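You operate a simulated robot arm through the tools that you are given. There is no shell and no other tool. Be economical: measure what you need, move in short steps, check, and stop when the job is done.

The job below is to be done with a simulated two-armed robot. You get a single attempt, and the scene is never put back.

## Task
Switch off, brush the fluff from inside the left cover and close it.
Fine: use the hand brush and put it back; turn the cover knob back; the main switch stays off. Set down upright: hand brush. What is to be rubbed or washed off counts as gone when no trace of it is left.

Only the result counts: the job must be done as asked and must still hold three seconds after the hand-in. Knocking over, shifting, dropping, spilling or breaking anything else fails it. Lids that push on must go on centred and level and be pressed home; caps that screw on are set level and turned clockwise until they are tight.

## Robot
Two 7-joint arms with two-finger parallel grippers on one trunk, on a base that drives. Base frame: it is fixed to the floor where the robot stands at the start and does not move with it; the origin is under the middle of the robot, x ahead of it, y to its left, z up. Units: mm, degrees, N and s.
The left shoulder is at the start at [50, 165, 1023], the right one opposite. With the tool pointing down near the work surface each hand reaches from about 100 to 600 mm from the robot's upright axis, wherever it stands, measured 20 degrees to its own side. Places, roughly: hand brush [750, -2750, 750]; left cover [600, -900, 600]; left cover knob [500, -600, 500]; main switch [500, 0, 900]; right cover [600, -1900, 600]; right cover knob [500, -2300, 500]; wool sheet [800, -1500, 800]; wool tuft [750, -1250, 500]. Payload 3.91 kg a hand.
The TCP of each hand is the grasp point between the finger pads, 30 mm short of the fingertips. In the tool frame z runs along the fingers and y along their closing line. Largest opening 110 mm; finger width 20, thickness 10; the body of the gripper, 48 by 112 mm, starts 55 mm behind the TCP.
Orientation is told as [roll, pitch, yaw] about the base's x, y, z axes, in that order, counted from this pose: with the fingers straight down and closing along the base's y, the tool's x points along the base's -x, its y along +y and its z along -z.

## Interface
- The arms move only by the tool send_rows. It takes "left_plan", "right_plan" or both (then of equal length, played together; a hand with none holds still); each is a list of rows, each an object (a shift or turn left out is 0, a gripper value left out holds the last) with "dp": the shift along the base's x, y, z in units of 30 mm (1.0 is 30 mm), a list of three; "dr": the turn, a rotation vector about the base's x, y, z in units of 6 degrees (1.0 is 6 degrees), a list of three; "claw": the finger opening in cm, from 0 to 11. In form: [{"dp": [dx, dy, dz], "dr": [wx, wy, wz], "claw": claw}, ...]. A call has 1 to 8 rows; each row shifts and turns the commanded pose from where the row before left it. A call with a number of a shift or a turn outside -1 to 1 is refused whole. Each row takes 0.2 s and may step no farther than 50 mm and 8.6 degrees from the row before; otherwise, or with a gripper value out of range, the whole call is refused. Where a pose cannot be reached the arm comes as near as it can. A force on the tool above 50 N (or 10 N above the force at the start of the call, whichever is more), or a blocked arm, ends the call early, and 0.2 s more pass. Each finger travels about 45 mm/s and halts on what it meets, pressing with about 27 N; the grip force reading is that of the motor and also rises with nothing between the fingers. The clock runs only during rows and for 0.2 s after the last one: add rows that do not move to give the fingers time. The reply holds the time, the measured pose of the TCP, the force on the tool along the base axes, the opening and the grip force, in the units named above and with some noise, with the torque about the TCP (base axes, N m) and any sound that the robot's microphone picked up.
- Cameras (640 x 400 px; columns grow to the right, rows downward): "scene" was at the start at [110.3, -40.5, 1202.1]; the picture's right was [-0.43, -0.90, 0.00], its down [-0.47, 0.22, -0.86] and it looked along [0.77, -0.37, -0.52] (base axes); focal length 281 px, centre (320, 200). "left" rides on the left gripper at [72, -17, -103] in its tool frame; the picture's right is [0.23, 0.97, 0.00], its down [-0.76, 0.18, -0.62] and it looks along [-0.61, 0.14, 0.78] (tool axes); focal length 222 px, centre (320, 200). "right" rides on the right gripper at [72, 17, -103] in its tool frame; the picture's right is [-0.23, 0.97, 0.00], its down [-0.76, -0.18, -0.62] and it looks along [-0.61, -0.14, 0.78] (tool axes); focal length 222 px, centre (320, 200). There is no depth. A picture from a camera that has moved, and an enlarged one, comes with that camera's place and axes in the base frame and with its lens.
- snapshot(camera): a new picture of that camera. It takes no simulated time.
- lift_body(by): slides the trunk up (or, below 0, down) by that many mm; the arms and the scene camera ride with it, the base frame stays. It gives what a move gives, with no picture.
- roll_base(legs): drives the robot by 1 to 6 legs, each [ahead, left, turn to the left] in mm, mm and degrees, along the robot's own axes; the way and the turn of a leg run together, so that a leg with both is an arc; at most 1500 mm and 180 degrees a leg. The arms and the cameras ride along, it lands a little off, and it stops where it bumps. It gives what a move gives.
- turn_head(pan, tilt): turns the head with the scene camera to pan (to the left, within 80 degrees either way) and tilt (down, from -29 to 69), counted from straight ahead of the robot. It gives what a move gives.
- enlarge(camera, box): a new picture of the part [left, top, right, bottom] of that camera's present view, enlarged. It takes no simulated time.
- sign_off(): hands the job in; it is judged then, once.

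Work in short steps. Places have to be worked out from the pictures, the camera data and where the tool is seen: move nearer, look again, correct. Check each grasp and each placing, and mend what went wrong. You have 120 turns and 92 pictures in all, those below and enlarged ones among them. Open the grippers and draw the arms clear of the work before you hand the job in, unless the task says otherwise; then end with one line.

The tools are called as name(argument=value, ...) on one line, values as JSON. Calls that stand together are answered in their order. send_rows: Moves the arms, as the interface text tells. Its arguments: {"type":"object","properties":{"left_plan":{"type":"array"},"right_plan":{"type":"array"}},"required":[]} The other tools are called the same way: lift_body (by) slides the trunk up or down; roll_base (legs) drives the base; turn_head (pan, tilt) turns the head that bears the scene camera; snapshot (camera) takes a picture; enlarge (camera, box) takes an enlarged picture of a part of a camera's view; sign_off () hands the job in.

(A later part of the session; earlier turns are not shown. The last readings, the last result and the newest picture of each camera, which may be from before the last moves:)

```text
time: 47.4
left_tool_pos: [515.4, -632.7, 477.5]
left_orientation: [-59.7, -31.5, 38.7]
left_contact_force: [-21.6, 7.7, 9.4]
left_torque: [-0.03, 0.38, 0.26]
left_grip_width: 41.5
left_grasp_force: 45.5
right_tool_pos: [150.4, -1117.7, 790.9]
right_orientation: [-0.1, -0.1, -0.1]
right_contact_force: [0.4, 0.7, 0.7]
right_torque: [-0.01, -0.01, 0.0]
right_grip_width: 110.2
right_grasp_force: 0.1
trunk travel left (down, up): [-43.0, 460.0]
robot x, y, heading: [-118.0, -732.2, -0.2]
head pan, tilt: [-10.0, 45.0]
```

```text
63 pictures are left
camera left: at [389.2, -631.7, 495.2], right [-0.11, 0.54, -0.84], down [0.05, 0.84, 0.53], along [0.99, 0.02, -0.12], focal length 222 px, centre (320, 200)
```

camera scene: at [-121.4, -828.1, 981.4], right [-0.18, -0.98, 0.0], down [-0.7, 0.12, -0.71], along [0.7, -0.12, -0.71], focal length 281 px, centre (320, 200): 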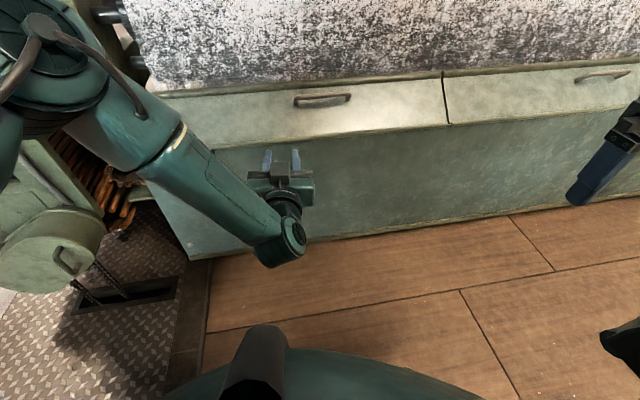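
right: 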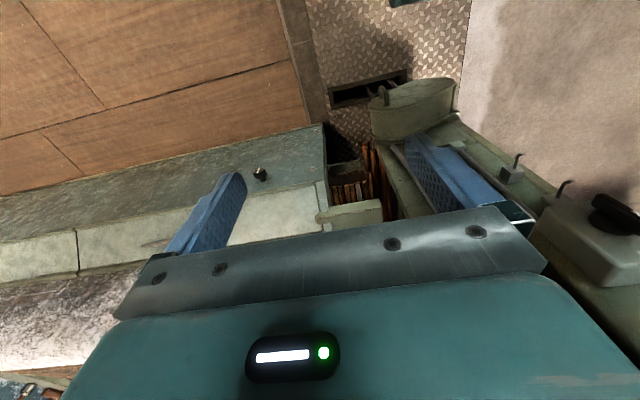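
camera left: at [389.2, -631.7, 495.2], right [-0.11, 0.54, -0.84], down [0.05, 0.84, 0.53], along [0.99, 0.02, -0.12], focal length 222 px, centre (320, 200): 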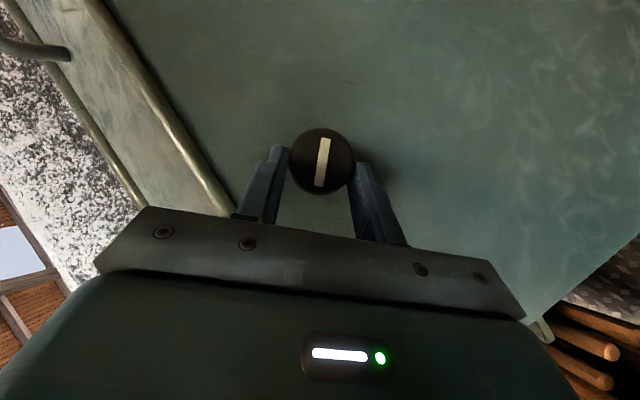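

The knob turns with the hand freely. Continue toward 90°.

send_rows(left_plan=[{"dp": [0, 0.048, -0.06], "dr": [-1, 0, 0]}, {"dp": [0, 0.042, -0.064], "dr": [-1, 0, 0]}, {"dp": [0, 0.035, -0.068], "dr": [-1, 0, 0]}, {"dp": [0, 0.028, -0.072], "dr": [-1, 0, 0]}, {"dp": [0, 0.02, -0.074], "dr": [-1, 0, 0]}, {"dp": [0, 0.012, -0.076], "dr": [-1, 0, 0]}, {"dp": [0, 0.004, -0.077], "dr": [-1, 0, 0]}])

snapshot(camera="left")

```text
time: 49.0
left_tool_pos: [516.0, -628.2, 463.5]
left_orientation: [-91.4, -1.9, 48.1]
left_contact_force: [-20.0, -2.7, 13.1]
left_torque: [0.02, -0.2, 0.18]
left_grip_width: 41.4
left_grasp_force: 44.8
right_tool_pos: [149.3, -1117.3, 791.7]
right_orientation: [0.0, -0.1, -0.1]
right_contact_force: [0.2, -0.7, -0.2]
right_torque: [-0.01, -0.01, -0.01]
right_grip_width: 110.0
right_grasp_force: 0.1
trunk travel left (down, up): [-43.0, 460.0]
robot x, y, heading: [-124.9, -732.9, -0.3]
head pan, tilt: [-10.0, 45.0]
```

```text
62 pictures are left
camera left: at [389.4, -614.5, 475.1], right [-0.11, -0.16, -0.98], down [0.05, 0.98, -0.17], along [0.99, -0.07, -0.1], focal length 222 px, centre (320, 200)
```

left: 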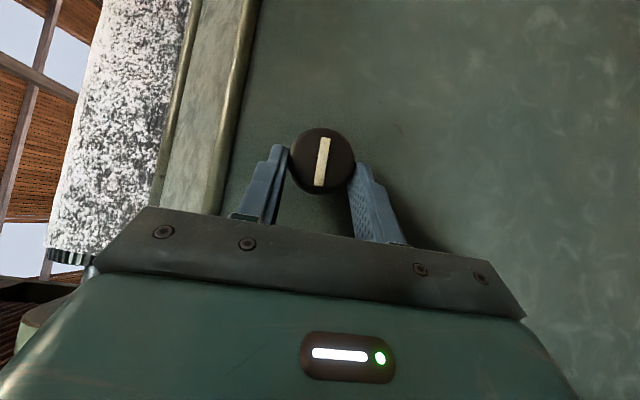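

Turned 90°. I release, retreat along the fingers, and unroll the hand to pitched-down while raising it.

send_rows(left_plan=[{"claw": 7}, {"claw": 7}, {"dp": [-0.75, 0.67, 0]}, {"dp": [-0.75, 0.67, 0]}, {"dp": [-0.75, 0.3, 0.3], "dr": [1, 0, 0]}, {"dp": [-0.75, 0, 0.5], "dr": [1, 0, 0]}, {"dp": [0, 0, 0.5], "dr": [1, 0, 0]}, {"dp": [0, 0, 0.5], "dr": [1, 0, 0]}])

send_rows(left_plan=[{"dp": [0, -0.5, 0.5], "dr": [1, 0, 0]}, {"dp": [0, -0.5, 0.5], "dr": [1, 0, 0]}, {"dp": [0, -0.5, 0.5], "dr": [1, 0, 0]}, {"dp": [0, -0.5, 0.5], "dr": [1, 0, 0]}, {"dp": [0, -0.5, 0.5], "dr": [1, 0, 0]}, {"dp": [0, -0.5, 0.5], "dr": [1, 0, 0]}, {"dp": [0, -0.5, 0.5], "dr": [1, 0, 0]}, {"dp": [0, -0.5, 0.5], "dr": [1, 0, 0]}])

snapshot(camera="left")

snapshot(camera="scene")

```text
time: 50.8
left_tool_pos: [425.5, -577.6, 515.6]
left_orientation: [-74.3, -19.6, 45.1]
left_contact_force: [1.0, -0.2, -0.3]
left_torque: [0.01, -0.01, 0.0]
left_grip_width: 70.1
left_grasp_force: 0.0
right_tool_pos: [151.5, -1117.1, 791.6]
right_orientation: [0.1, 0.0, -0.1]
right_contact_force: [0.6, -0.4, -0.2]
right_torque: [0.0, 0.0, -0.02]
right_grip_width: 109.9
right_grasp_force: 0.0
trunk travel left (down, up): [-43.0, 460.0]
robot x, y, heading: [-116.7, -728.5, -0.2]
head pan, tilt: [-10.0, 45.0]
```

```text
time: 52.6
left_tool_pos: [425.3, -698.1, 635.2]
left_orientation: [-25.2, -46.1, 16.7]
left_contact_force: [0.2, 0.7, 0.0]
left_torque: [0.01, -0.01, 0.03]
left_grip_width: 69.9
left_grasp_force: 0.0
right_tool_pos: [150.6, -1117.1, 790.8]
right_orientation: [-0.1, 0.0, -0.1]
right_contact_force: [-0.5, 0.2, 0.4]
right_torque: [0.0, 0.0, 0.02]
right_grip_width: 110.0
right_grasp_force: 0.1
trunk travel left (down, up): [-43.0, 460.0]
robot x, y, heading: [-126.0, -734.5, -0.2]
head pan, tilt: [-10.0, 45.0]
```

```text
61 pictures are left
camera left: at [299.5, -706.9, 652.7], right [-0.12, 0.88, -0.45], down [0.05, 0.46, 0.89], along [0.99, 0.08, -0.1], focal length 222 px, centre (320, 200)
```

left: 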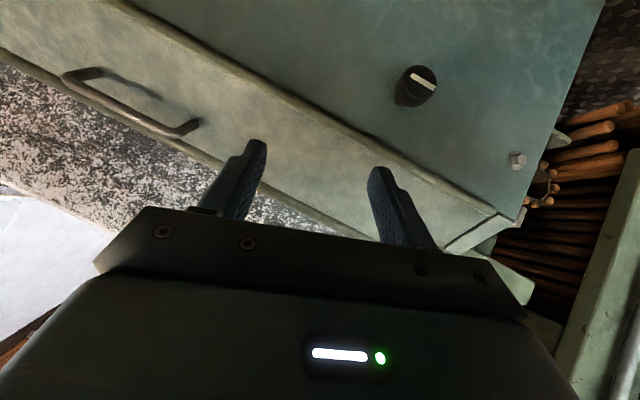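

```text
60 pictures are left
camera scene: at [-11.6, -748.9, 981.4], right [-0.18, -0.98, 0.0], down [-0.7, 0.12, -0.71], along [0.7, -0.13, -0.71], focal length 281 px, centre (320, 200)
```

scene: 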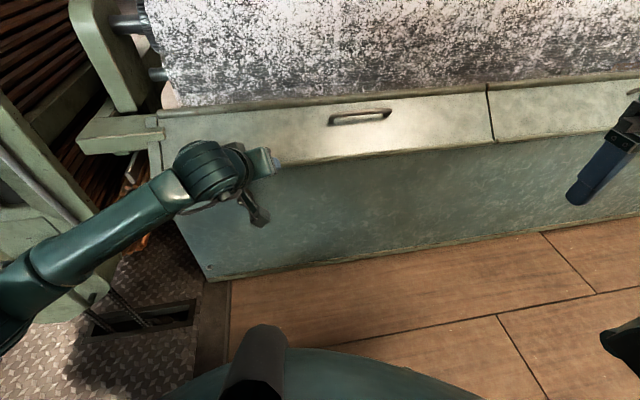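

The knob mark is now horizontal. I'll use the right hand on the lid handle, at about [629, -970, 620] and running along y, so first I lift the left hand out of the way and yaw the right hand by 90°.

send_rows(left_plan=[{"dp": [-0.7, 0.5, 0.7], "dr": [1, 0, 0]}, {"dp": [-0.7, 0.5, 0.7], "dr": [1, 0, 0]}, {"dp": [-0.7, 0.5, 0.7], "dr": [1, 0, 0]}, {"dp": [-0.7, 0.5, 0.7], "dr": [0, 1, 0]}, {"dp": [-0.5, 0.5, 0.7], "dr": [0, 1, 0]}, {"dp": [-0.5, 0.5, 0.7], "dr": [0, 1, 0]}, {"dp": [0, 0.5, 0.5], "dr": [0, 1, 0]}, {"dp": [0, 0.5, 0.2], "dr": [0, 1, 0]}], right_plan=[{"dr": [0, 0, 1]}, {"dr": [0, 0, 1]}, {"dr": [0, 0, 1]}, {"dr": [0, 0, 1]}, {"dr": [0, 0, 1]}, {"dr": [0, 0, 1]}, {"dr": [0, 0, 1]}, {"dr": [0, 0, 1]}])

send_rows(right_plan=[{"dr": [0, 0, 1]}, {"dr": [0, 0, 1]}, {"dr": [0, 0, 1]}, {"dr": [0, 0, 1]}, {"dr": [0, 0, 1]}, {"dr": [0, 0, 1]}, {"dr": [0, 0, 1], "claw": 8}])

```text
time: 54.4
left_tool_pos: [311.7, -576.4, 782.5]
left_orientation: [-0.5, -18.2, -2.0]
left_contact_force: [-0.7, 0.5, 1.2]
left_torque: [-0.04, -0.01, 0.0]
left_grip_width: 70.0
left_grasp_force: 0.1
right_tool_pos: [151.1, -1088.9, 793.9]
right_orientation: [-1.7, -0.5, 39.0]
right_contact_force: [1.1, 0.4, -5.9]
right_torque: [-0.03, 0.13, -0.02]
right_grip_width: 109.7
right_grasp_force: 0.1
right hand out of reach, approached as far as the arm can: row 6, 7, 8
trunk travel left (down, up): [-43.0, 460.0]
robot x, y, heading: [-120.9, -731.2, -0.1]
head pan, tilt: [-10.0, 45.0]
```

```text
time: 56.0
left_tool_pos: [312.8, -577.8, 782.3]
left_orientation: [-0.4, -18.2, -1.9]
left_contact_force: [0.6, 0.0, 0.1]
left_torque: [0.01, 0.05, 0.02]
left_grip_width: 70.1
left_grasp_force: 0.1
right_tool_pos: [90.9, -955.0, 818.5]
right_orientation: [-0.8, 0.7, 81.0]
right_contact_force: [1.1, -0.1, -0.3]
right_torque: [0.0, 0.0, 0.0]
right_grip_width: 80.0
right_grasp_force: 0.1
right hand out of reach, approached as far as the arm can: row 1, 2, 3, 4, 5, 6, 7
trunk travel left (down, up): [-43.0, 460.0]
robot x, y, heading: [-120.1, -734.2, -0.1]
head pan, tilt: [-10.0, 45.0]
```

The yaw is at 81° with the hand pulled close to the body. I'll move it forward and pitch it along the lid normal.

send_rows(right_plan=[{"dp": [1, 0, -0.1]}, {"dp": [1, 0, -0.1]}, {"dp": [1, 0, -0.1]}, {"dp": [1, 0, -0.1], "dr": [0, -1, 0]}, {"dp": [1, 0, -0.1], "dr": [0, -1, 0]}, {"dp": [1, 0, -0.1], "dr": [0, -1, 0]}, {"dp": [1, 0, -0.1], "dr": [0, -1, 0]}, {"dp": [1, 0, -0.1], "dr": [0, -1, 0]}])

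roll_base(legs=[[140, 0, 0]])

snapshot(camera="right")

snapshot(camera="scene")

```text
time: 57.8
left_tool_pos: [312.7, -577.1, 782.1]
left_orientation: [-0.4, -18.3, -1.9]
left_contact_force: [1.4, -0.1, 0.5]
left_torque: [0.0, 0.01, 0.03]
left_grip_width: 70.0
left_grasp_force: 0.0
right_tool_pos: [247.5, -870.7, 801.9]
right_orientation: [-30.7, -4.1, 81.7]
right_contact_force: [0.5, -0.1, -0.5]
right_torque: [0.0, -0.01, 0.0]
right_grip_width: 80.1
right_grasp_force: 0.0
right hand out of reach, approached as far as the arm can: row 1, 2, 3, 4, 5, 6, 7, 8
trunk travel left (down, up): [-43.0, 460.0]
robot x, y, heading: [-119.0, -732.4, -0.0]
head pan, tilt: [-10.0, 45.0]
```

```text
time: 59.1
left_tool_pos: [453.3, -577.7, 781.7]
left_orientation: [-0.5, -18.3, -1.9]
left_contact_force: [-0.7, -0.1, -0.1]
left_torque: [0.0, 0.0, -0.01]
left_grip_width: 69.9
left_grasp_force: 0.1
right_tool_pos: [387.6, -870.5, 801.0]
right_orientation: [-30.7, -4.0, 81.6]
right_contact_force: [0.2, 0.2, -0.5]
right_torque: [-0.06, -0.03, 0.02]
right_grip_width: 79.9
right_grasp_force: 0.1
trunk travel left (down, up): [-43.0, 460.0]
robot x, y, heading: [19.1, -729.5, -0.1]
head pan, tilt: [-10.0, 45.0]
```

```text
59 pictures are left
camera right: at [309.8, -937.7, 875.0], right [-0.79, 0.38, -0.48], down [-0.06, 0.73, 0.68], along [0.61, 0.57, -0.56], focal length 222 px, centre (320, 200)
```

right: 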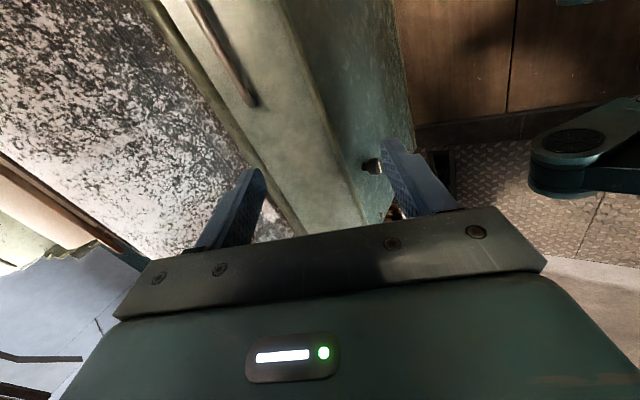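

```text
58 pictures are left
camera scene: at [129.1, -749.3, 981.4], right [-0.18, -0.98, 0.0], down [-0.7, 0.12, -0.71], along [0.7, -0.12, -0.71], focal length 281 px, centre (320, 200)
```

scene: 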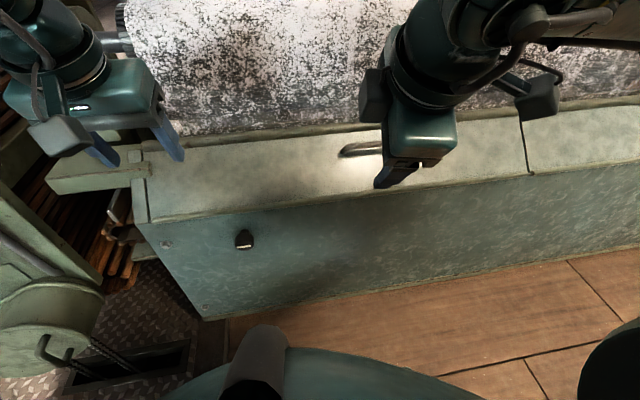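

The handle's left end triangulates to [653, -892, 603], so its middle is at about y -975. I'll move the right hand to about 80 mm short of it along the tool axis.

send_rows(right_plan=[{"dp": [0.5, -0.6, -0.3], "claw": 5.5}, {"dp": [0.9, -0.5, -0.5]}, {"dp": [0.9, -0.5, -0.5]}, {"dp": [1, -0.4, -0.5]}, {"dp": [1, -0.4, -0.5]}, {"dp": [1, -0.4, -0.6]}, {"dp": [1, -0.2, -0.6]}, {"dp": [1, 0, -0.6]}])

snapshot(camera="right")

snapshot(camera="scene")

```text
time: 60.9
left_tool_pos: [451.6, -577.2, 781.3]
left_orientation: [-0.5, -18.2, -1.9]
left_contact_force: [-0.4, 0.1, 0.5]
left_torque: [0.03, -0.02, 0.0]
left_grip_width: 70.3
left_grasp_force: 0.2
right_tool_pos: [450.5, -879.2, 710.6]
right_orientation: [-30.2, -6.4, 85.3]
right_contact_force: [0.1, 0.9, -0.3]
right_torque: [0.03, 0.0, -0.02]
right_grip_width: 54.9
right_grasp_force: 0.2
right hand out of reach, approached as far as the arm can: row 1, 2, 3, 4, 5, 6, 7
trunk travel left (down, up): [-43.0, 460.0]
robot x, y, heading: [18.0, -730.2, -0.1]
head pan, tilt: [-10.0, 45.0]
```

```text
57 pictures are left
camera right: at [376.6, -953.7, 782.6], right [-0.82, 0.35, -0.46], down [-0.1, 0.7, 0.71], along [0.57, 0.63, -0.53], focal length 222 px, centre (320, 200)
```

right: 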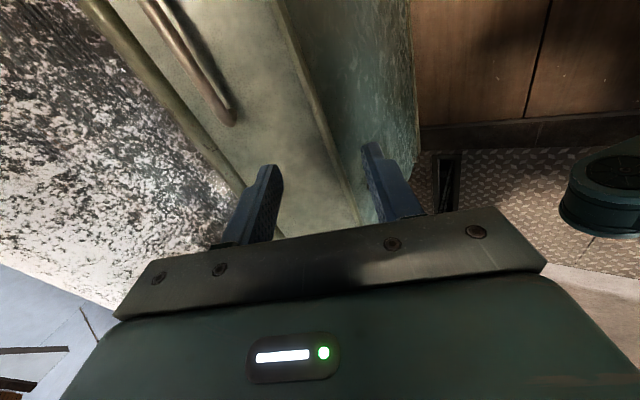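

```text
56 pictures are left
camera scene: at [129.0, -749.5, 981.4], right [-0.18, -0.98, 0.0], down [-0.7, 0.12, -0.71], along [0.7, -0.12, -0.71], focal length 281 px, centre (320, 200)
```

scene: 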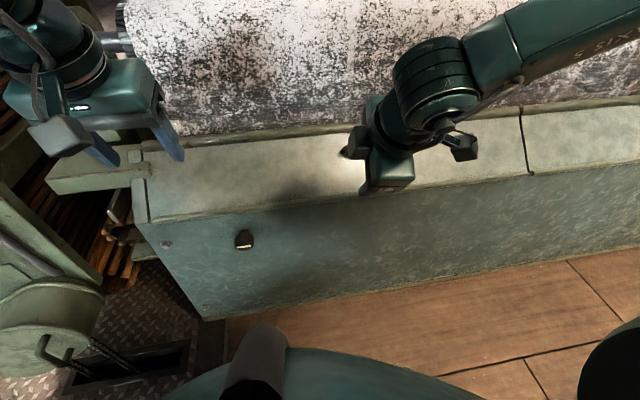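

With this yaw the right hand can't go further right, but I can shift the base right 100 mm and continue forward.

roll_base(legs=[[0, -85, 0]])

send_rows(right_plan=[{"dp": [1, 0, -0.2]}, {"dp": [1, 0, -0.2]}, {"dp": [1, 0, -0.2]}, {"dp": [1, 0, -0.2]}, {"dp": [1, 0, -0.2]}])

snapshot(camera="right")

```text
time: 62.4
left_tool_pos: [451.4, -663.4, 783.7]
left_orientation: [-0.5, -18.3, -2.0]
left_contact_force: [0.1, -0.8, -0.2]
left_torque: [0.03, 0.0, 0.0]
left_grip_width: 69.7
left_grasp_force: 0.1
right_tool_pos: [449.0, -965.0, 710.8]
right_orientation: [-30.2, -6.4, 85.2]
right_contact_force: [-0.7, 0.9, 0.0]
right_torque: [-0.01, 0.01, -0.04]
right_grip_width: 55.0
right_grasp_force: 0.0
trunk travel left (down, up): [-43.0, 460.0]
robot x, y, heading: [18.8, -818.8, -0.2]
head pan, tilt: [-10.0, 45.0]
```

```text
time: 63.6
left_tool_pos: [453.1, -664.1, 782.8]
left_orientation: [-0.5, -18.3, -2.0]
left_contact_force: [0.3, -0.3, 0.4]
left_torque: [0.0, -0.01, -0.01]
left_grip_width: 70.0
left_grasp_force: 0.0
right_tool_pos: [459.4, -965.0, 708.3]
right_orientation: [-30.6, -6.7, 85.0]
right_contact_force: [0.0, 0.5, -0.2]
right_torque: [-0.02, -0.04, -0.02]
right_grip_width: 55.0
right_grasp_force: 0.1
right hand out of reach, approached as far as the arm can: row 1, 2, 3, 4, 5
trunk travel left (down, up): [-43.0, 460.0]
robot x, y, heading: [19.8, -815.5, -0.1]
head pan, tilt: [-10.0, 45.0]
```

```text
55 pictures are left
camera right: at [384.9, -1038.8, 779.6], right [-0.81, 0.36, -0.47], down [-0.1, 0.7, 0.71], along [0.58, 0.62, -0.53], focal length 222 px, centre (320, 200)
```

right: 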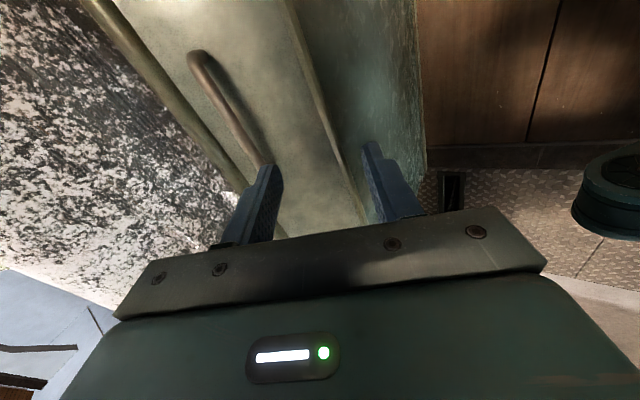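

The +81° yaw runs against the right wrist's limit. I'll rotate the hand about its own axis to the opposite yaw, which is an equal grip, while easing it outward.

send_rows(right_plan=[{"dp": [-0.3, -0.2, 0.3], "dr": [0.5, 0, -0.86]}, {"dp": [-0.3, -0.2, 0.3], "dr": [0.5, 0, -0.86]}, {"dp": [-0.3, -0.2, 0.3], "dr": [0.5, 0, -0.86]}, {"dp": [-0.3, -0.3, 0.3], "dr": [0.5, 0, -0.86]}, {"dp": [0, -0.3, 0], "dr": [0.5, 0, -0.86]}, {"dp": [0, -0.3, 0], "dr": [0.5, 0, -0.86]}, {"dp": [0, -0.3, 0], "dr": [0.5, 0, -0.86]}, {"dp": [0, -0.3, 0], "dr": [0.5, 0, -0.86]}])

send_rows(right_plan=[{"dr": [0.5, 0, -0.86]}, {"dr": [0.5, 0, -0.86]}, {"dr": [0.5, 0, -0.86]}, {"dr": [0.5, 0, -0.86]}, {"dr": [0.5, 0, -0.86]}, {"dr": [0.5, 0, -0.86]}, {"dr": [0.5, 0, -0.86]}, {"dr": [0.5, 0, -0.86]}])

send_rows(right_plan=[{"dr": [0.5, 0, -0.86]}, {"dr": [0.5, 0, -0.86]}, {"dr": [0.5, 0, -0.86]}, {"dr": [0.5, 0, -0.86]}, {"dr": [0.5, 0, -0.86]}, {"dr": [0.5, 0, -0.86]}, {"dr": [0.5, 0, -0.86]}, {"dr": [0.5, 0, -0.86]}])

send_rows(right_plan=[{"dr": [0.5, 0, -0.86]}, {"dr": [0.5, 0, -0.86]}, {"dr": [0.5, 0, -0.86]}, {"dr": [0.5, 0, -0.86]}, {"dr": [0.5, 0, -0.86]}])

snapshot(camera="right")

```text
time: 65.4
left_tool_pos: [452.8, -662.8, 781.7]
left_orientation: [-0.5, -18.3, -2.0]
left_contact_force: [0.0, 0.0, 0.4]
left_torque: [-0.02, -0.01, 0.0]
left_grip_width: 69.9
left_grasp_force: 0.0
right_tool_pos: [423.6, -1029.2, 745.8]
right_orientation: [-18.9, -27.2, 39.9]
right_contact_force: [-0.1, 0.1, 0.2]
right_torque: [0.01, 0.02, -0.01]
right_grip_width: 54.8
right_grasp_force: 0.0
trunk travel left (down, up): [-43.0, 460.0]
robot x, y, heading: [19.3, -817.8, -0.2]
head pan, tilt: [-10.0, 45.0]
```

```text
time: 67.2
left_tool_pos: [453.0, -663.5, 781.1]
left_orientation: [-0.5, -18.3, -2.0]
left_contact_force: [-0.4, -0.4, 0.0]
left_torque: [0.03, 0.0, 0.01]
left_grip_width: 70.1
left_grasp_force: 0.0
right_tool_pos: [423.2, -1029.4, 744.7]
right_orientation: [7.6, -32.4, -15.3]
right_contact_force: [-0.2, 0.2, -0.6]
right_torque: [-0.01, 0.0, -0.02]
right_grip_width: 54.6
right_grasp_force: 0.1
trunk travel left (down, up): [-43.0, 460.0]
robot x, y, heading: [18.9, -821.4, -0.4]
head pan, tilt: [-10.0, 45.0]
```

```text
time: 69.0
left_tool_pos: [452.4, -663.6, 782.1]
left_orientation: [-0.5, -18.3, -2.0]
left_contact_force: [0.0, 0.8, -0.2]
left_torque: [-0.01, -0.01, -0.01]
left_grip_width: 70.2
left_grasp_force: 0.0
right_tool_pos: [422.7, -1029.8, 744.7]
right_orientation: [27.3, -17.0, -65.7]
right_contact_force: [0.2, 0.2, -0.9]
right_torque: [-0.02, -0.01, 0.02]
right_grip_width: 55.4
right_grasp_force: 0.0
trunk travel left (down, up): [-43.0, 460.0]
robot x, y, heading: [16.2, -818.5, -0.1]
head pan, tilt: [-10.0, 45.0]
```

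```text
time: 70.2
left_tool_pos: [452.7, -664.3, 781.5]
left_orientation: [-0.5, -18.3, -2.1]
left_contact_force: [-1.2, -1.0, -0.2]
left_torque: [0.02, 0.03, 0.02]
left_grip_width: 70.2
left_grasp_force: 0.1
right_tool_pos: [422.4, -1029.2, 744.1]
right_orientation: [30.2, -2.3, -92.0]
right_contact_force: [0.2, 0.6, 0.0]
right_torque: [0.0, 0.02, 0.01]
right_grip_width: 54.9
right_grasp_force: 0.0
trunk travel left (down, up): [-43.0, 460.0]
robot x, y, heading: [20.1, -820.2, -0.3]
head pan, tilt: [-10.0, 45.0]
```

```text
54 pictures are left
camera right: at [387.3, -951.7, 838.7], right [0.83, -0.24, 0.5], down [-0.49, -0.73, 0.48], along [0.25, -0.65, -0.72], focal length 222 px, centre (320, 200)
```

right: 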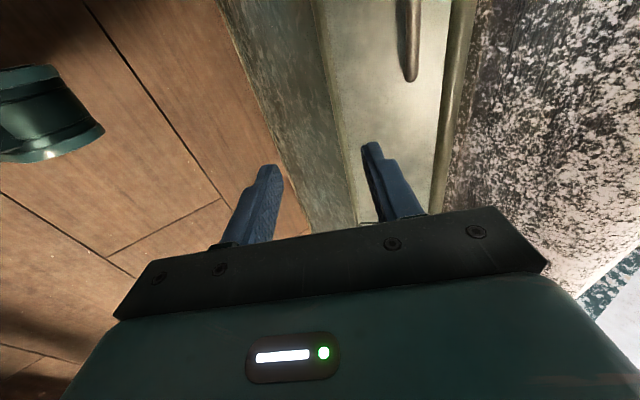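

No limits now. The far end of the handle is near [650, -1057, 603], so its centre is at y≈-975. I move to the pre-grasp point.

send_rows(right_plan=[{"dp": [0.92, 0.26, -0.37]}, {"dp": [0.92, 0.26, -0.37]}, {"dp": [0.92, 0.26, -0.37]}, {"dp": [0.92, 0.26, -0.37]}, {"dp": [0.92, 0.26, -0.37]}, {"dp": [0.92, 0.26, -0.37]}, {"dp": [0.9, 0.24, -0.35]}])

snapshot(camera="right")

snapshot(camera="scene")

```text
time: 71.8
left_tool_pos: [453.7, -663.8, 782.9]
left_orientation: [-0.5, -18.3, -1.9]
left_contact_force: [0.1, 0.6, -0.5]
left_torque: [-0.01, 0.0, -0.02]
left_grip_width: 69.9
left_grasp_force: 0.1
right_tool_pos: [599.9, -993.9, 672.6]
right_orientation: [30.1, -2.3, -91.9]
right_contact_force: [0.1, -0.9, 0.6]
right_torque: [0.02, 0.02, -0.01]
right_grip_width: 54.9
right_grasp_force: 0.0
right hand out of reach, approached as far as the arm can: row 7
trunk travel left (down, up): [-43.0, 460.0]
robot x, y, heading: [19.8, -819.5, -0.3]
head pan, tilt: [-10.0, 45.0]
```

```text
53 pictures are left
camera right: at [564.3, -915.6, 767.1], right [0.83, -0.23, 0.5], down [-0.49, -0.73, 0.48], along [0.25, -0.65, -0.72], focal length 222 px, centre (320, 200)
```

right: 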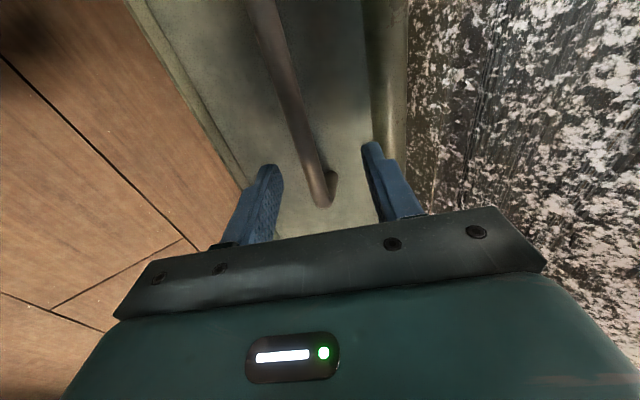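

```text
52 pictures are left
camera scene: at [128.9, -835.1, 981.4], right [-0.18, -0.98, 0.0], down [-0.7, 0.13, -0.71], along [0.7, -0.13, -0.71], focal length 281 px, centre (320, 200)
```

scene: 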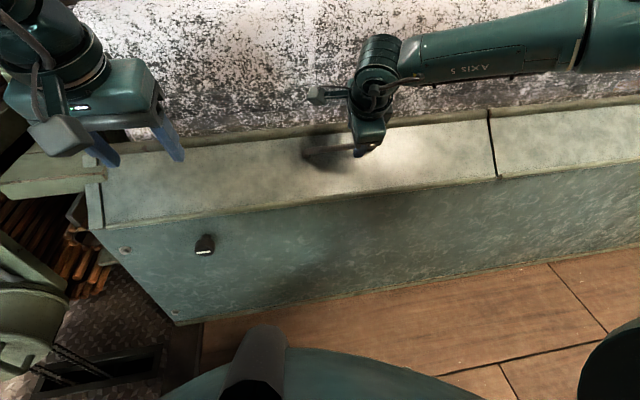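

Redoing the triangulation with several views gives the bar at x≈614, z≈633, y from -892 to -1045. I ease in about 27 mm and close on it.

send_rows(right_plan=[{"dp": [0.1, 0.3, -0.45]}, {"dp": [0.12, 0.2, -0.45]}, {"claw": 0.5}, {"claw": 0.5}, {"claw": 0.5}, {"claw": 0.5}])

snapshot(camera="right")

```text
time: 73.2
left_tool_pos: [453.0, -663.4, 783.6]
left_orientation: [-0.4, -18.2, -2.0]
left_contact_force: [0.3, 0.4, -0.4]
left_torque: [0.01, 0.02, -0.03]
left_grip_width: 70.2
left_grasp_force: 0.0
right_tool_pos: [595.0, -996.2, 659.5]
right_orientation: [30.8, -2.4, -91.8]
right_contact_force: [19.4, -1.9, 16.9]
right_torque: [0.01, -0.77, 0.33]
right_grip_width: 18.2
right_grasp_force: 13.3
right hand out of reach, approached as far as the arm can: row 1, 2
trunk travel left (down, up): [-43.0, 460.0]
robot x, y, heading: [20.6, -823.3, -0.2]
head pan, tilt: [-10.0, 45.0]
```

```text
51 pictures are left
camera right: at [558.6, -918.0, 752.3], right [0.83, -0.23, 0.51], down [-0.5, -0.73, 0.48], along [0.26, -0.65, -0.72], focal length 222 px, centre (320, 200)
```

right: 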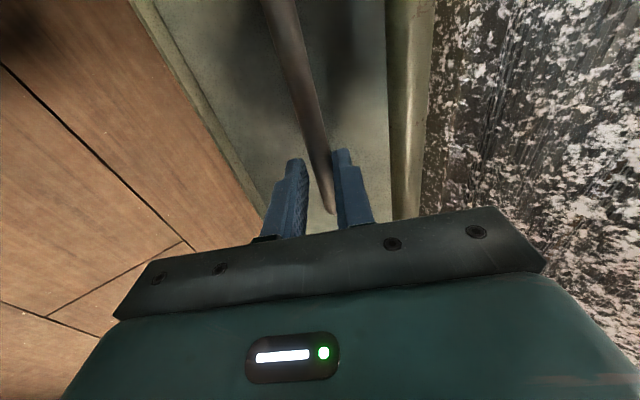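

The tips touch the bar but the arm is at full reach. I open, back off 60 mm, drive 70 mm closer, and re-approach.

send_rows(right_plan=[{"claw": 5.5}, {"claw": 5.5}, {"dp": [-0.5, 0, 0.8]}, {"dp": [-0.8, 0.2, 0.5]}, {"dp": [-0.8, 0.3, 0]}, {"dp": [0, 0, 0]}])

roll_base(legs=[[70, 0, 0]])

snapshot(camera="right")

```text
time: 74.6
left_tool_pos: [452.7, -664.4, 782.6]
left_orientation: [-0.5, -18.3, -2.0]
left_contact_force: [-0.2, 0.1, -1.0]
left_torque: [0.0, -0.01, 0.01]
left_grip_width: 70.0
left_grasp_force: 0.0
right_tool_pos: [528.9, -981.7, 694.8]
right_orientation: [30.2, -2.5, -91.9]
right_contact_force: [-1.0, -1.3, 0.5]
right_torque: [0.0, -0.02, -0.03]
right_grip_width: 54.8
right_grasp_force: 0.1
trunk travel left (down, up): [-43.0, 460.0]
robot x, y, heading: [20.4, -820.5, -0.2]
head pan, tilt: [-10.0, 45.0]
```

```text
time: 75.6
left_tool_pos: [522.4, -664.7, 782.7]
left_orientation: [-0.5, -18.3, -2.1]
left_contact_force: [0.2, -0.1, -0.1]
left_torque: [0.0, -0.02, 0.02]
left_grip_width: 70.0
left_grasp_force: 0.0
right_tool_pos: [597.4, -983.0, 696.1]
right_orientation: [30.2, -2.6, -92.0]
right_contact_force: [-0.2, -0.3, -0.5]
right_torque: [-0.01, -0.01, 0.0]
right_grip_width: 55.0
right_grasp_force: 0.0
trunk travel left (down, up): [-43.0, 460.0]
robot x, y, heading: [91.0, -820.2, -0.3]
head pan, tilt: [-10.0, 45.0]
```

```text
50 pictures are left
camera right: at [562.8, -905.1, 789.2], right [0.83, -0.24, 0.5], down [-0.49, -0.72, 0.48], along [0.25, -0.65, -0.72], focal length 222 px, centre (320, 200)
```

right: 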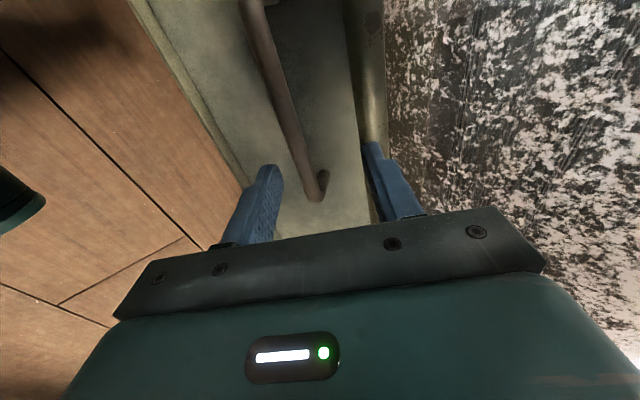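

Position is consistent. I move down onto the bar and close.

send_rows(right_plan=[{"dp": [0.1, 0.1, -0.6]}, {"dp": [0.15, 0.1, -0.6]}, {"dp": [0.1, 0, -0.5]}, {"claw": 0.5}, {"claw": 0.5}, {"claw": 0.5}, {"claw": 0.5}, {"claw": 0.5}])

snapshot(camera="right")

```text
time: 77.4
left_tool_pos: [522.5, -664.7, 783.2]
left_orientation: [-0.6, -18.2, -2.1]
left_contact_force: [0.7, -0.2, -0.7]
left_torque: [0.0, 0.02, 0.0]
left_grip_width: 70.1
left_grasp_force: 0.0
right_tool_pos: [607.8, -978.2, 644.5]
right_orientation: [30.2, -2.5, -92.0]
right_contact_force: [1.1, -0.2, -0.4]
right_torque: [-0.17, -0.03, 0.55]
right_grip_width: 13.7
right_grasp_force: 45.2
trunk travel left (down, up): [-43.0, 460.0]
robot x, y, heading: [89.4, -817.9, -0.1]
head pan, tilt: [-10.0, 45.0]
```

```text
49 pictures are left
camera right: at [572.7, -899.6, 737.8], right [0.83, -0.23, 0.5], down [-0.49, -0.72, 0.48], along [0.25, -0.65, -0.72], focal length 222 px, centre (320, 200)
```

right: 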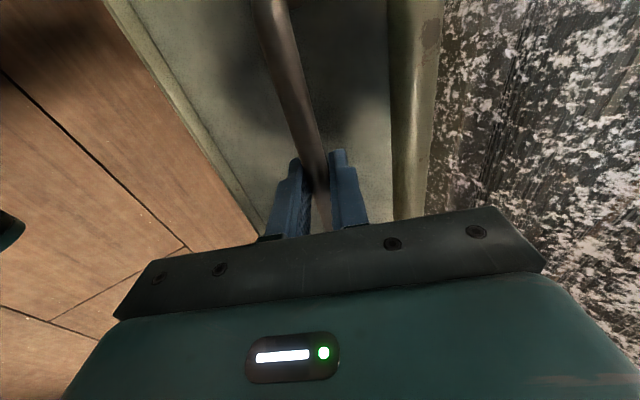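

Handle gripped (13.7 mm). I'll test which way the lid opens with a small upward pull.

send_rows(right_plan=[{"dp": [0, 0, 0.15]}, {"dp": [0, 0, 0.15]}, {"dp": [0, 0, 0.1]}])

```text
time: 78.2
left_tool_pos: [523.4, -667.0, 779.7]
left_orientation: [-0.5, -18.1, -2.1]
left_contact_force: [0.4, -0.4, -1.3]
left_torque: [0.01, 0.0, 0.01]
left_grip_width: 69.8
left_grasp_force: 0.0
right_tool_pos: [604.9, -979.1, 645.0]
right_orientation: [28.9, -2.7, -91.9]
right_contact_force: [-7.5, 3.3, -45.2]
right_torque: [0.15, 0.23, 0.63]
right_grip_width: 13.9
right_grasp_force: 45.2
trunk travel left (down, up): [-43.0, 460.0]
robot x, y, heading: [93.9, -820.9, -0.3]
head pan, tilt: [-10.0, 45.0]
```

45 N up with no motion. I'll relax and try pulling back toward the robot, in case the lid hinges at its front edge.

send_rows(right_plan=[{"dp": [0, 0, -0.35]}, {"dp": [-0.2, 0, 0.1]}, {"dp": [-0.2, 0, 0.1]}, {"dp": [-0.2, 0, 0.1]}])

```text
time: 79.2
left_tool_pos: [523.9, -664.2, 780.4]
left_orientation: [-0.3, -18.1, -2.1]
left_contact_force: [-0.3, -0.7, 0.5]
left_torque: [-0.02, 0.01, -0.01]
left_grip_width: 69.9
left_grasp_force: 0.0
right_tool_pos: [590.0, -978.0, 651.6]
right_orientation: [29.9, -2.5, -92.0]
right_contact_force: [4.0, 2.4, -26.5]
right_torque: [-0.9, 0.01, 0.36]
right_grip_width: 13.8
right_grasp_force: 45.1
trunk travel left (down, up): [-43.0, 460.0]
robot x, y, heading: [90.2, -818.8, -0.4]
head pan, tilt: [-10.0, 45.0]
```

The hand moved 18 mm back and 7 up, so the lid seems to hinge at the front. A picture to check.

snapshot(camera="scene")

snapshot(camera="right")

```text
48 pictures are left
camera scene: at [199.7, -835.8, 981.1], right [-0.18, -0.98, 0.0], down [-0.7, 0.13, -0.71], along [0.69, -0.13, -0.71], focal length 281 px, centre (320, 200)
```

scene: 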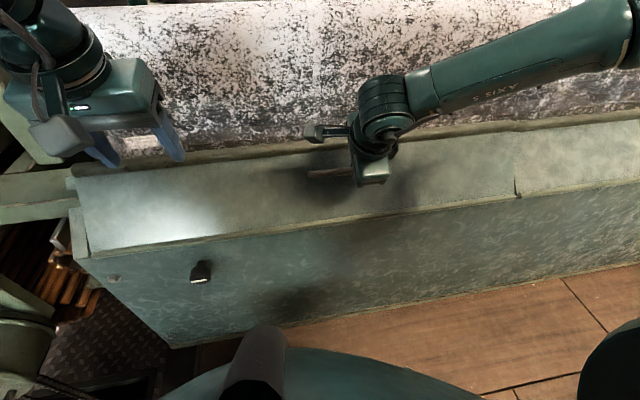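

```text
47 pictures are left
camera right: at [556.0, -899.6, 746.0], right [0.84, -0.24, 0.49], down [-0.49, -0.72, 0.48], along [0.24, -0.65, -0.72], focal length 222 px, centre (320, 200)
```

right: 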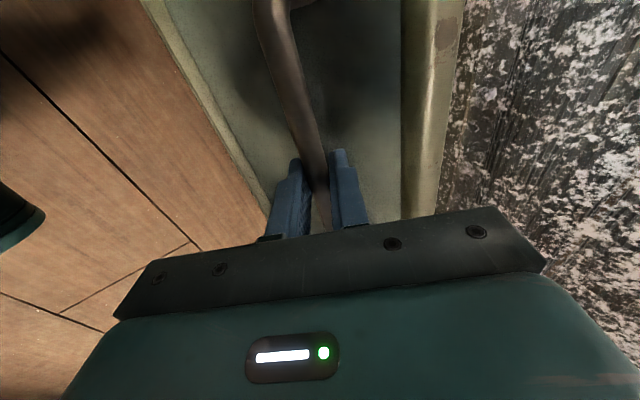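

I'll enlarge the seam between the covers to see which parts moved.

enlarge(camera="scene", box=[440, 100, 600, 240])

```text
2.86 times, centred on (520, 170) of scene
camera zoom: at [199.7, -835.8, 981.1], right [-0.18, -0.98, 0.0], down [-0.7, 0.13, -0.71], along [0.69, -0.13, -0.71], focal length 802 px, centre (-251, 286)
```

zoom: 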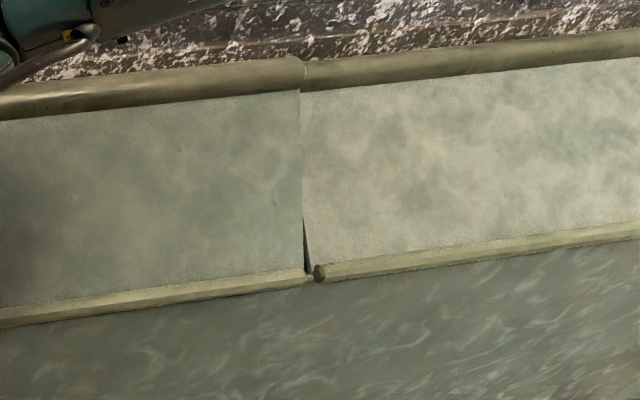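

Evidence is ambiguous: a hinge pin shows at the front edge, but the fingers may have slipped. I'll re-seat the grip a bit deeper and pull along the tangent of a front hinge.

send_rows(right_plan=[{"claw": 4}, {"dp": [0.6, 0, -0.2]}, {"dp": [0.1, 0, -0.3]}, {"claw": 0.5}, {"claw": 0.5}, {"claw": 0.5}])

send_rows(right_plan=[{"dp": [-0.15, 0, 0.13]}, {"dp": [-0.15, 0, 0.13]}, {"dp": [-0.15, 0, 0.13]}, {"dp": [-0.15, 0, 0.13]}])

snapshot(camera="right")

```text
time: 80.6
left_tool_pos: [522.4, -664.8, 781.7]
left_orientation: [-0.6, -18.3, -2.1]
left_contact_force: [0.5, 0.9, -0.1]
left_torque: [-0.01, -0.04, -0.02]
left_grip_width: 69.9
left_grasp_force: 0.1
right_tool_pos: [610.1, -976.8, 639.4]
right_orientation: [30.1, -2.4, -91.9]
right_contact_force: [-3.7, -0.9, -0.3]
right_torque: [-0.11, 0.0, 0.59]
right_grip_width: 13.7
right_grasp_force: 45.1
trunk travel left (down, up): [-43.0, 460.0]
robot x, y, heading: [84.8, -817.2, -0.4]
head pan, tilt: [-10.0, 45.0]
```

```text
time: 81.6
left_tool_pos: [524.5, -665.5, 781.0]
left_orientation: [-0.5, -18.1, -2.1]
left_contact_force: [0.1, -0.1, 0.9]
left_torque: [0.01, 0.0, 0.0]
left_grip_width: 70.1
left_grasp_force: 0.1
right_tool_pos: [590.1, -976.9, 648.9]
right_orientation: [29.1, -2.5, -91.8]
right_contact_force: [-1.9, 13.8, -41.4]
right_torque: [-0.36, 0.06, 0.75]
right_grip_width: 14.0
right_grasp_force: 44.9
trunk travel left (down, up): [-43.0, 460.0]
robot x, y, heading: [87.2, -817.7, -0.3]
head pan, tilt: [-10.0, 45.0]
```

```text
45 pictures are left
camera right: at [557.6, -898.6, 742.6], right [0.84, -0.23, 0.48], down [-0.48, -0.73, 0.49], along [0.24, -0.65, -0.72], focal length 222 px, centre (320, 200)
```

right: 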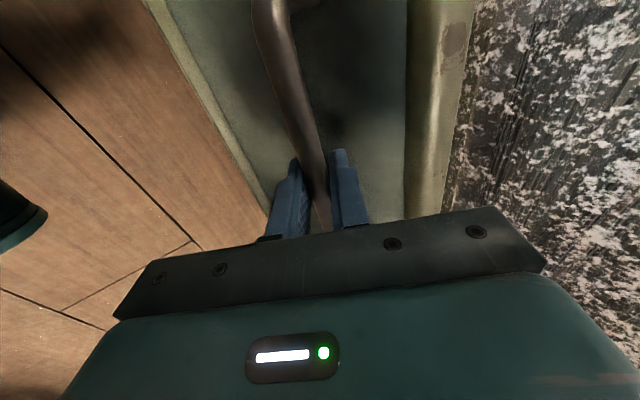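

It does move freely along about (-0.9, +0.43), with the force only resisting upward. So I follow the arc with more horizontal pulls.

send_rows(right_plan=[{"dp": [-0.2, 0, -0.15]}, {"dp": [-0.3, 0, 0.05]}, {"dp": [-0.3, 0, 0.05]}, {"dp": [-0.3, 0, 0.03]}])

snapshot(camera="scene")

```text
time: 82.6
left_tool_pos: [522.4, -664.1, 779.6]
left_orientation: [-0.5, -18.2, -2.1]
left_contact_force: [0.6, -0.1, -1.0]
left_torque: [-0.04, 0.02, 0.01]
left_grip_width: 69.8
left_grasp_force: 0.0
right_tool_pos: [562.0, -976.7, 653.3]
right_orientation: [30.2, -2.3, -92.0]
right_contact_force: [7.5, 8.5, -18.0]
right_torque: [-0.53, -0.04, 0.73]
right_grip_width: 13.6
right_grasp_force: 45.4
trunk travel left (down, up): [-43.0, 460.0]
robot x, y, heading: [88.0, -817.8, -0.3]
head pan, tilt: [-10.0, 45.0]
```

```text
44 pictures are left
camera scene: at [199.3, -835.5, 981.3], right [-0.18, -0.98, 0.0], down [-0.7, 0.13, -0.71], along [0.69, -0.13, -0.71], focal length 281 px, centre (320, 200)
```

scene: 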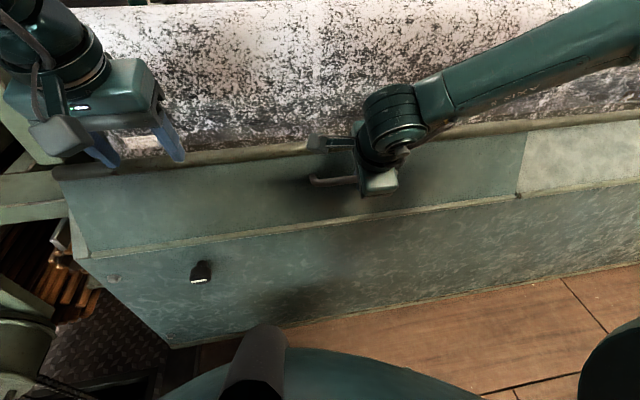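

The lid is opening about its front edge; a circle fit gives the hinge at about (x 570, z 565) with the bar at radius 79. I follow the arc past vertical while tilting the hand a little.

send_rows(right_plan=[{"dp": [-0.37, 0, -0.08], "dr": [0, -0.5, 0]}, {"dp": [-0.33, 0, -0.12], "dr": [0, -0.5, 0]}, {"dp": [-0.37, 0, -0.15], "dr": [0, -0.5, 0]}, {"dp": [-0.3, 0, -0.2], "dr": [0, -0.5, 0]}, {"dp": [-0.3, 0, -0.24], "dr": [0, -0.5, 0]}, {"dp": [-0.27, 0, -0.27], "dr": [0, -0.5, 0]}])

snapshot(camera="scene")

```text
time: 83.6
left_tool_pos: [521.1, -665.4, 781.4]
left_orientation: [-0.5, -18.4, -2.1]
left_contact_force: [-0.1, 0.6, 0.8]
left_torque: [-0.01, 0.01, 0.0]
left_grip_width: 70.1
left_grasp_force: 0.0
right_tool_pos: [519.6, -977.2, 644.0]
right_orientation: [43.5, -2.1, -92.4]
right_contact_force: [-7.9, -4.5, 21.7]
right_torque: [-0.65, -0.05, 0.56]
right_grip_width: 13.5
right_grasp_force: 45.4
trunk travel left (down, up): [-43.0, 460.0]
robot x, y, heading: [87.7, -820.1, -0.4]
head pan, tilt: [-10.0, 45.0]
stopped in row 5 (right hand): the force on the tool passed its limit at 55 N (the readings are from after the stop); the commanded pose is now the measured one
```

```text
43 pictures are left
camera scene: at [196.1, -835.6, 981.6], right [-0.18, -0.98, 0.0], down [-0.69, 0.13, -0.71], along [0.7, -0.13, -0.71], focal length 281 px, centre (320, 200)
```

scene: 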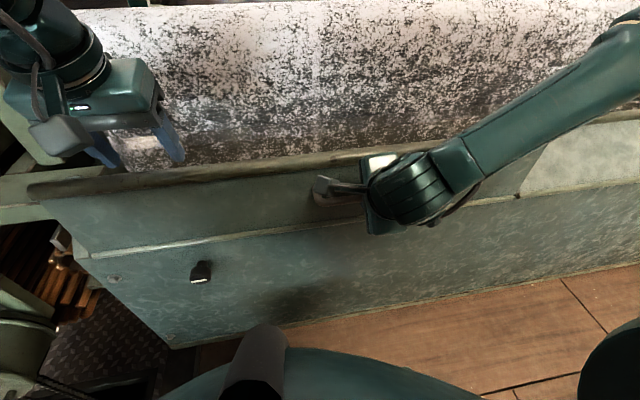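

The lid is about vertical. I continue along the corrected arc (r≈84) in small steps.

send_rows(right_plan=[{"dp": [-0.36, 0, -0.16], "dr": [0, -0.5, 0]}, {"dp": [-0.32, 0, -0.2], "dr": [0, -0.5, 0]}, {"dp": [-0.3, 0, -0.22], "dr": [0, -0.5, 0]}])

snapshot(camera="scene")

```text
time: 84.4
left_tool_pos: [521.0, -665.5, 781.4]
left_orientation: [-0.6, -18.3, -2.1]
left_contact_force: [-0.3, -0.2, 0.4]
left_torque: [0.02, -0.02, 0.0]
left_grip_width: 70.1
left_grasp_force: 0.0
right_tool_pos: [487.7, -977.0, 623.9]
right_orientation: [51.7, -1.5, -92.3]
right_contact_force: [-13.3, 11.8, 7.3]
right_torque: [-1.02, 0.14, 0.01]
right_grip_width: 14.0
right_grasp_force: 45.4
trunk travel left (down, up): [-43.0, 460.0]
robot x, y, heading: [87.1, -817.8, -0.6]
head pan, tilt: [-10.0, 45.0]
```

```text
42 pictures are left
camera scene: at [196.7, -834.8, 981.3], right [-0.18, -0.98, 0.0], down [-0.69, 0.13, -0.71], along [0.7, -0.13, -0.71], focal length 281 px, centre (320, 200)
```

scene: 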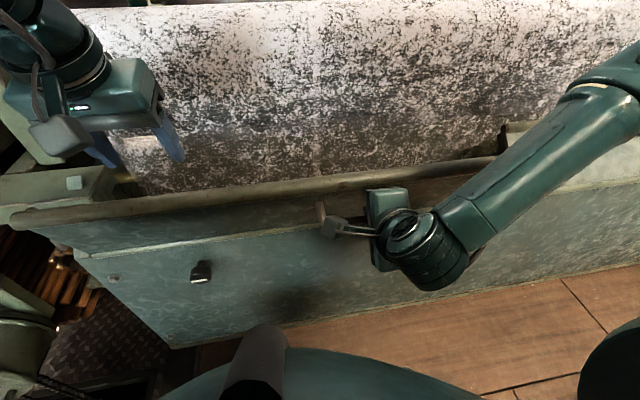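

The lid is at about 120°, past vertical. I open the fingers and withdraw along them to see whether it stays.

send_rows(right_plan=[{"claw": 4.5}, {"claw": 4.5}, {"dp": [-0.6, 0, 0.5]}, {"dp": [-0.6, 0, 0.6]}, {"dp": [-0.6, 0, 0.7]}, {"dp": [-0.3, 0, 0.8]}, {"dp": [0, 0, 0.8]}, {"dp": [0, 0, 0.5]}])

snapshot(camera="scene")

```text
time: 86.2
left_tool_pos: [521.4, -665.5, 782.1]
left_orientation: [-0.5, -18.2, -2.1]
left_contact_force: [0.6, -0.3, -0.2]
left_torque: [-0.03, -0.03, 0.0]
left_grip_width: 69.9
left_grasp_force: 0.1
right_tool_pos: [487.2, -948.7, 727.7]
right_orientation: [52.0, -1.5, -92.8]
right_contact_force: [-0.2, 0.0, 0.4]
right_torque: [-0.01, 0.03, 0.01]
right_grip_width: 44.7
right_grasp_force: 0.0
right hand out of reach, approached as far as the arm can: row 3, 4, 5, 6
trunk travel left (down, up): [-43.0, 460.0]
robot x, y, heading: [88.2, -819.5, -0.4]
head pan, tilt: [-10.0, 45.0]
```

```text
41 pictures are left
camera scene: at [197.7, -835.7, 981.4], right [-0.18, -0.98, 0.0], down [-0.7, 0.13, -0.71], along [0.7, -0.13, -0.71], focal length 281 px, centre (320, 200)
```

scene: 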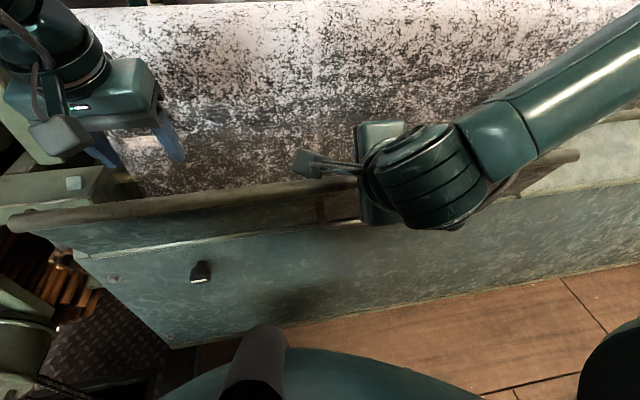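

The lid holds itself open at about 115°. I'll raise the trunk and look down into the opening for the fluff.

lift_body(by=300)

turn_head(pan=0, tilt=62)

snapshot(camera="scene")

snapshot(camera="right")

```text
time: 89.2
left_tool_pos: [522.0, -665.1, 1082.4]
left_orientation: [-0.5, -18.3, -2.1]
left_contact_force: [-0.9, 0.5, 0.0]
left_torque: [-0.01, 0.03, 0.0]
left_grip_width: 70.2
left_grasp_force: 0.0
right_tool_pos: [486.6, -950.4, 1027.6]
right_orientation: [51.9, -1.6, -92.8]
right_contact_force: [-0.7, 0.1, 0.3]
right_torque: [0.01, 0.02, 0.01]
right_grip_width: 45.1
right_grasp_force: 0.1
trunk travel left (down, up): [-343.0, 160.0]
robot x, y, heading: [88.6, -815.3, 0.1]
head pan, tilt: [-10.0, 45.0]
```

```text
time: 90.0
left_tool_pos: [521.6, -666.1, 1081.2]
left_orientation: [-0.5, -18.4, -2.1]
left_contact_force: [-0.5, 0.6, 1.2]
left_torque: [0.0, -0.01, -0.01]
left_grip_width: 70.0
left_grasp_force: 0.0
right_tool_pos: [485.9, -949.8, 1028.3]
right_orientation: [51.9, -1.6, -92.7]
right_contact_force: [0.4, -0.3, -0.1]
right_torque: [0.0, 0.01, -0.01]
right_grip_width: 44.5
right_grasp_force: 0.0
trunk travel left (down, up): [-343.0, 160.0]
robot x, y, heading: [92.2, -816.4, -0.2]
head pan, tilt: [0.0, 62.0]
```

```text
40 pictures are left
camera scene: at [182.0, -821.6, 1259.7], right [-0.01, -1.0, 0.0], down [-0.88, 0.01, -0.47], along [0.47, 0.0, -0.88], focal length 281 px, centre (320, 200)
```

scene: 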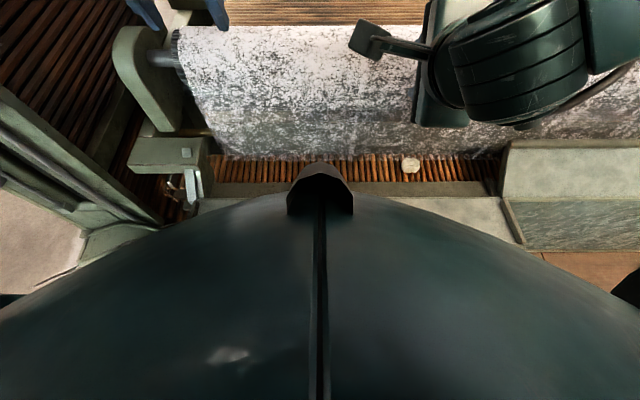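

```text
39 pictures are left
camera right: at [418.4, -871.3, 1102.6], right [0.59, -0.23, 0.77], down [-0.64, -0.73, 0.26], along [0.5, -0.65, -0.58], focal length 222 px, centre (320, 200)
```

right: 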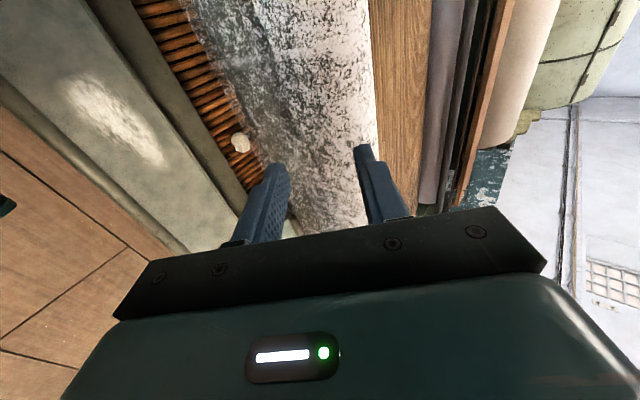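

A wool tuft sits at about [712, -1116, 505] on the slats, and a pale patch shows on the inner side of the open lid. I'll enlarge both.

enlarge(camera="right", box=[0, 0, 300, 190])

enlarge(camera="scene", box=[190, 130, 530, 240])

```text
2.11 times, centred on (150, 95) of right
camera zoom: at [418.4, -871.3, 1102.6], right [0.59, -0.23, 0.77], down [-0.64, -0.73, 0.26], along [0.5, -0.65, -0.58], focal length 468 px, centre (678, 421)
```

zoom: 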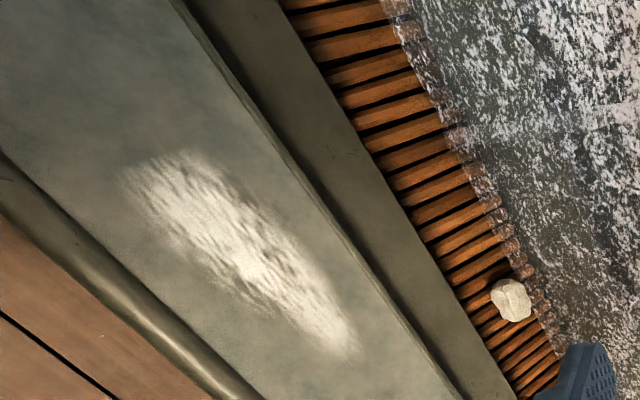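

```text
1.88 times, centred on (360, 185) of scene
camera zoom: at [182.0, -821.6, 1259.7], right [-0.01, -1.0, 0.0], down [-0.88, 0.01, -0.47], along [0.47, 0.0, -0.88], focal length 528 px, centre (245, 228)
```

zoom: 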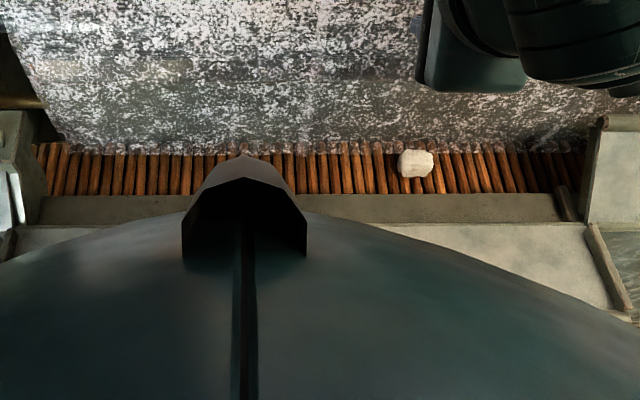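

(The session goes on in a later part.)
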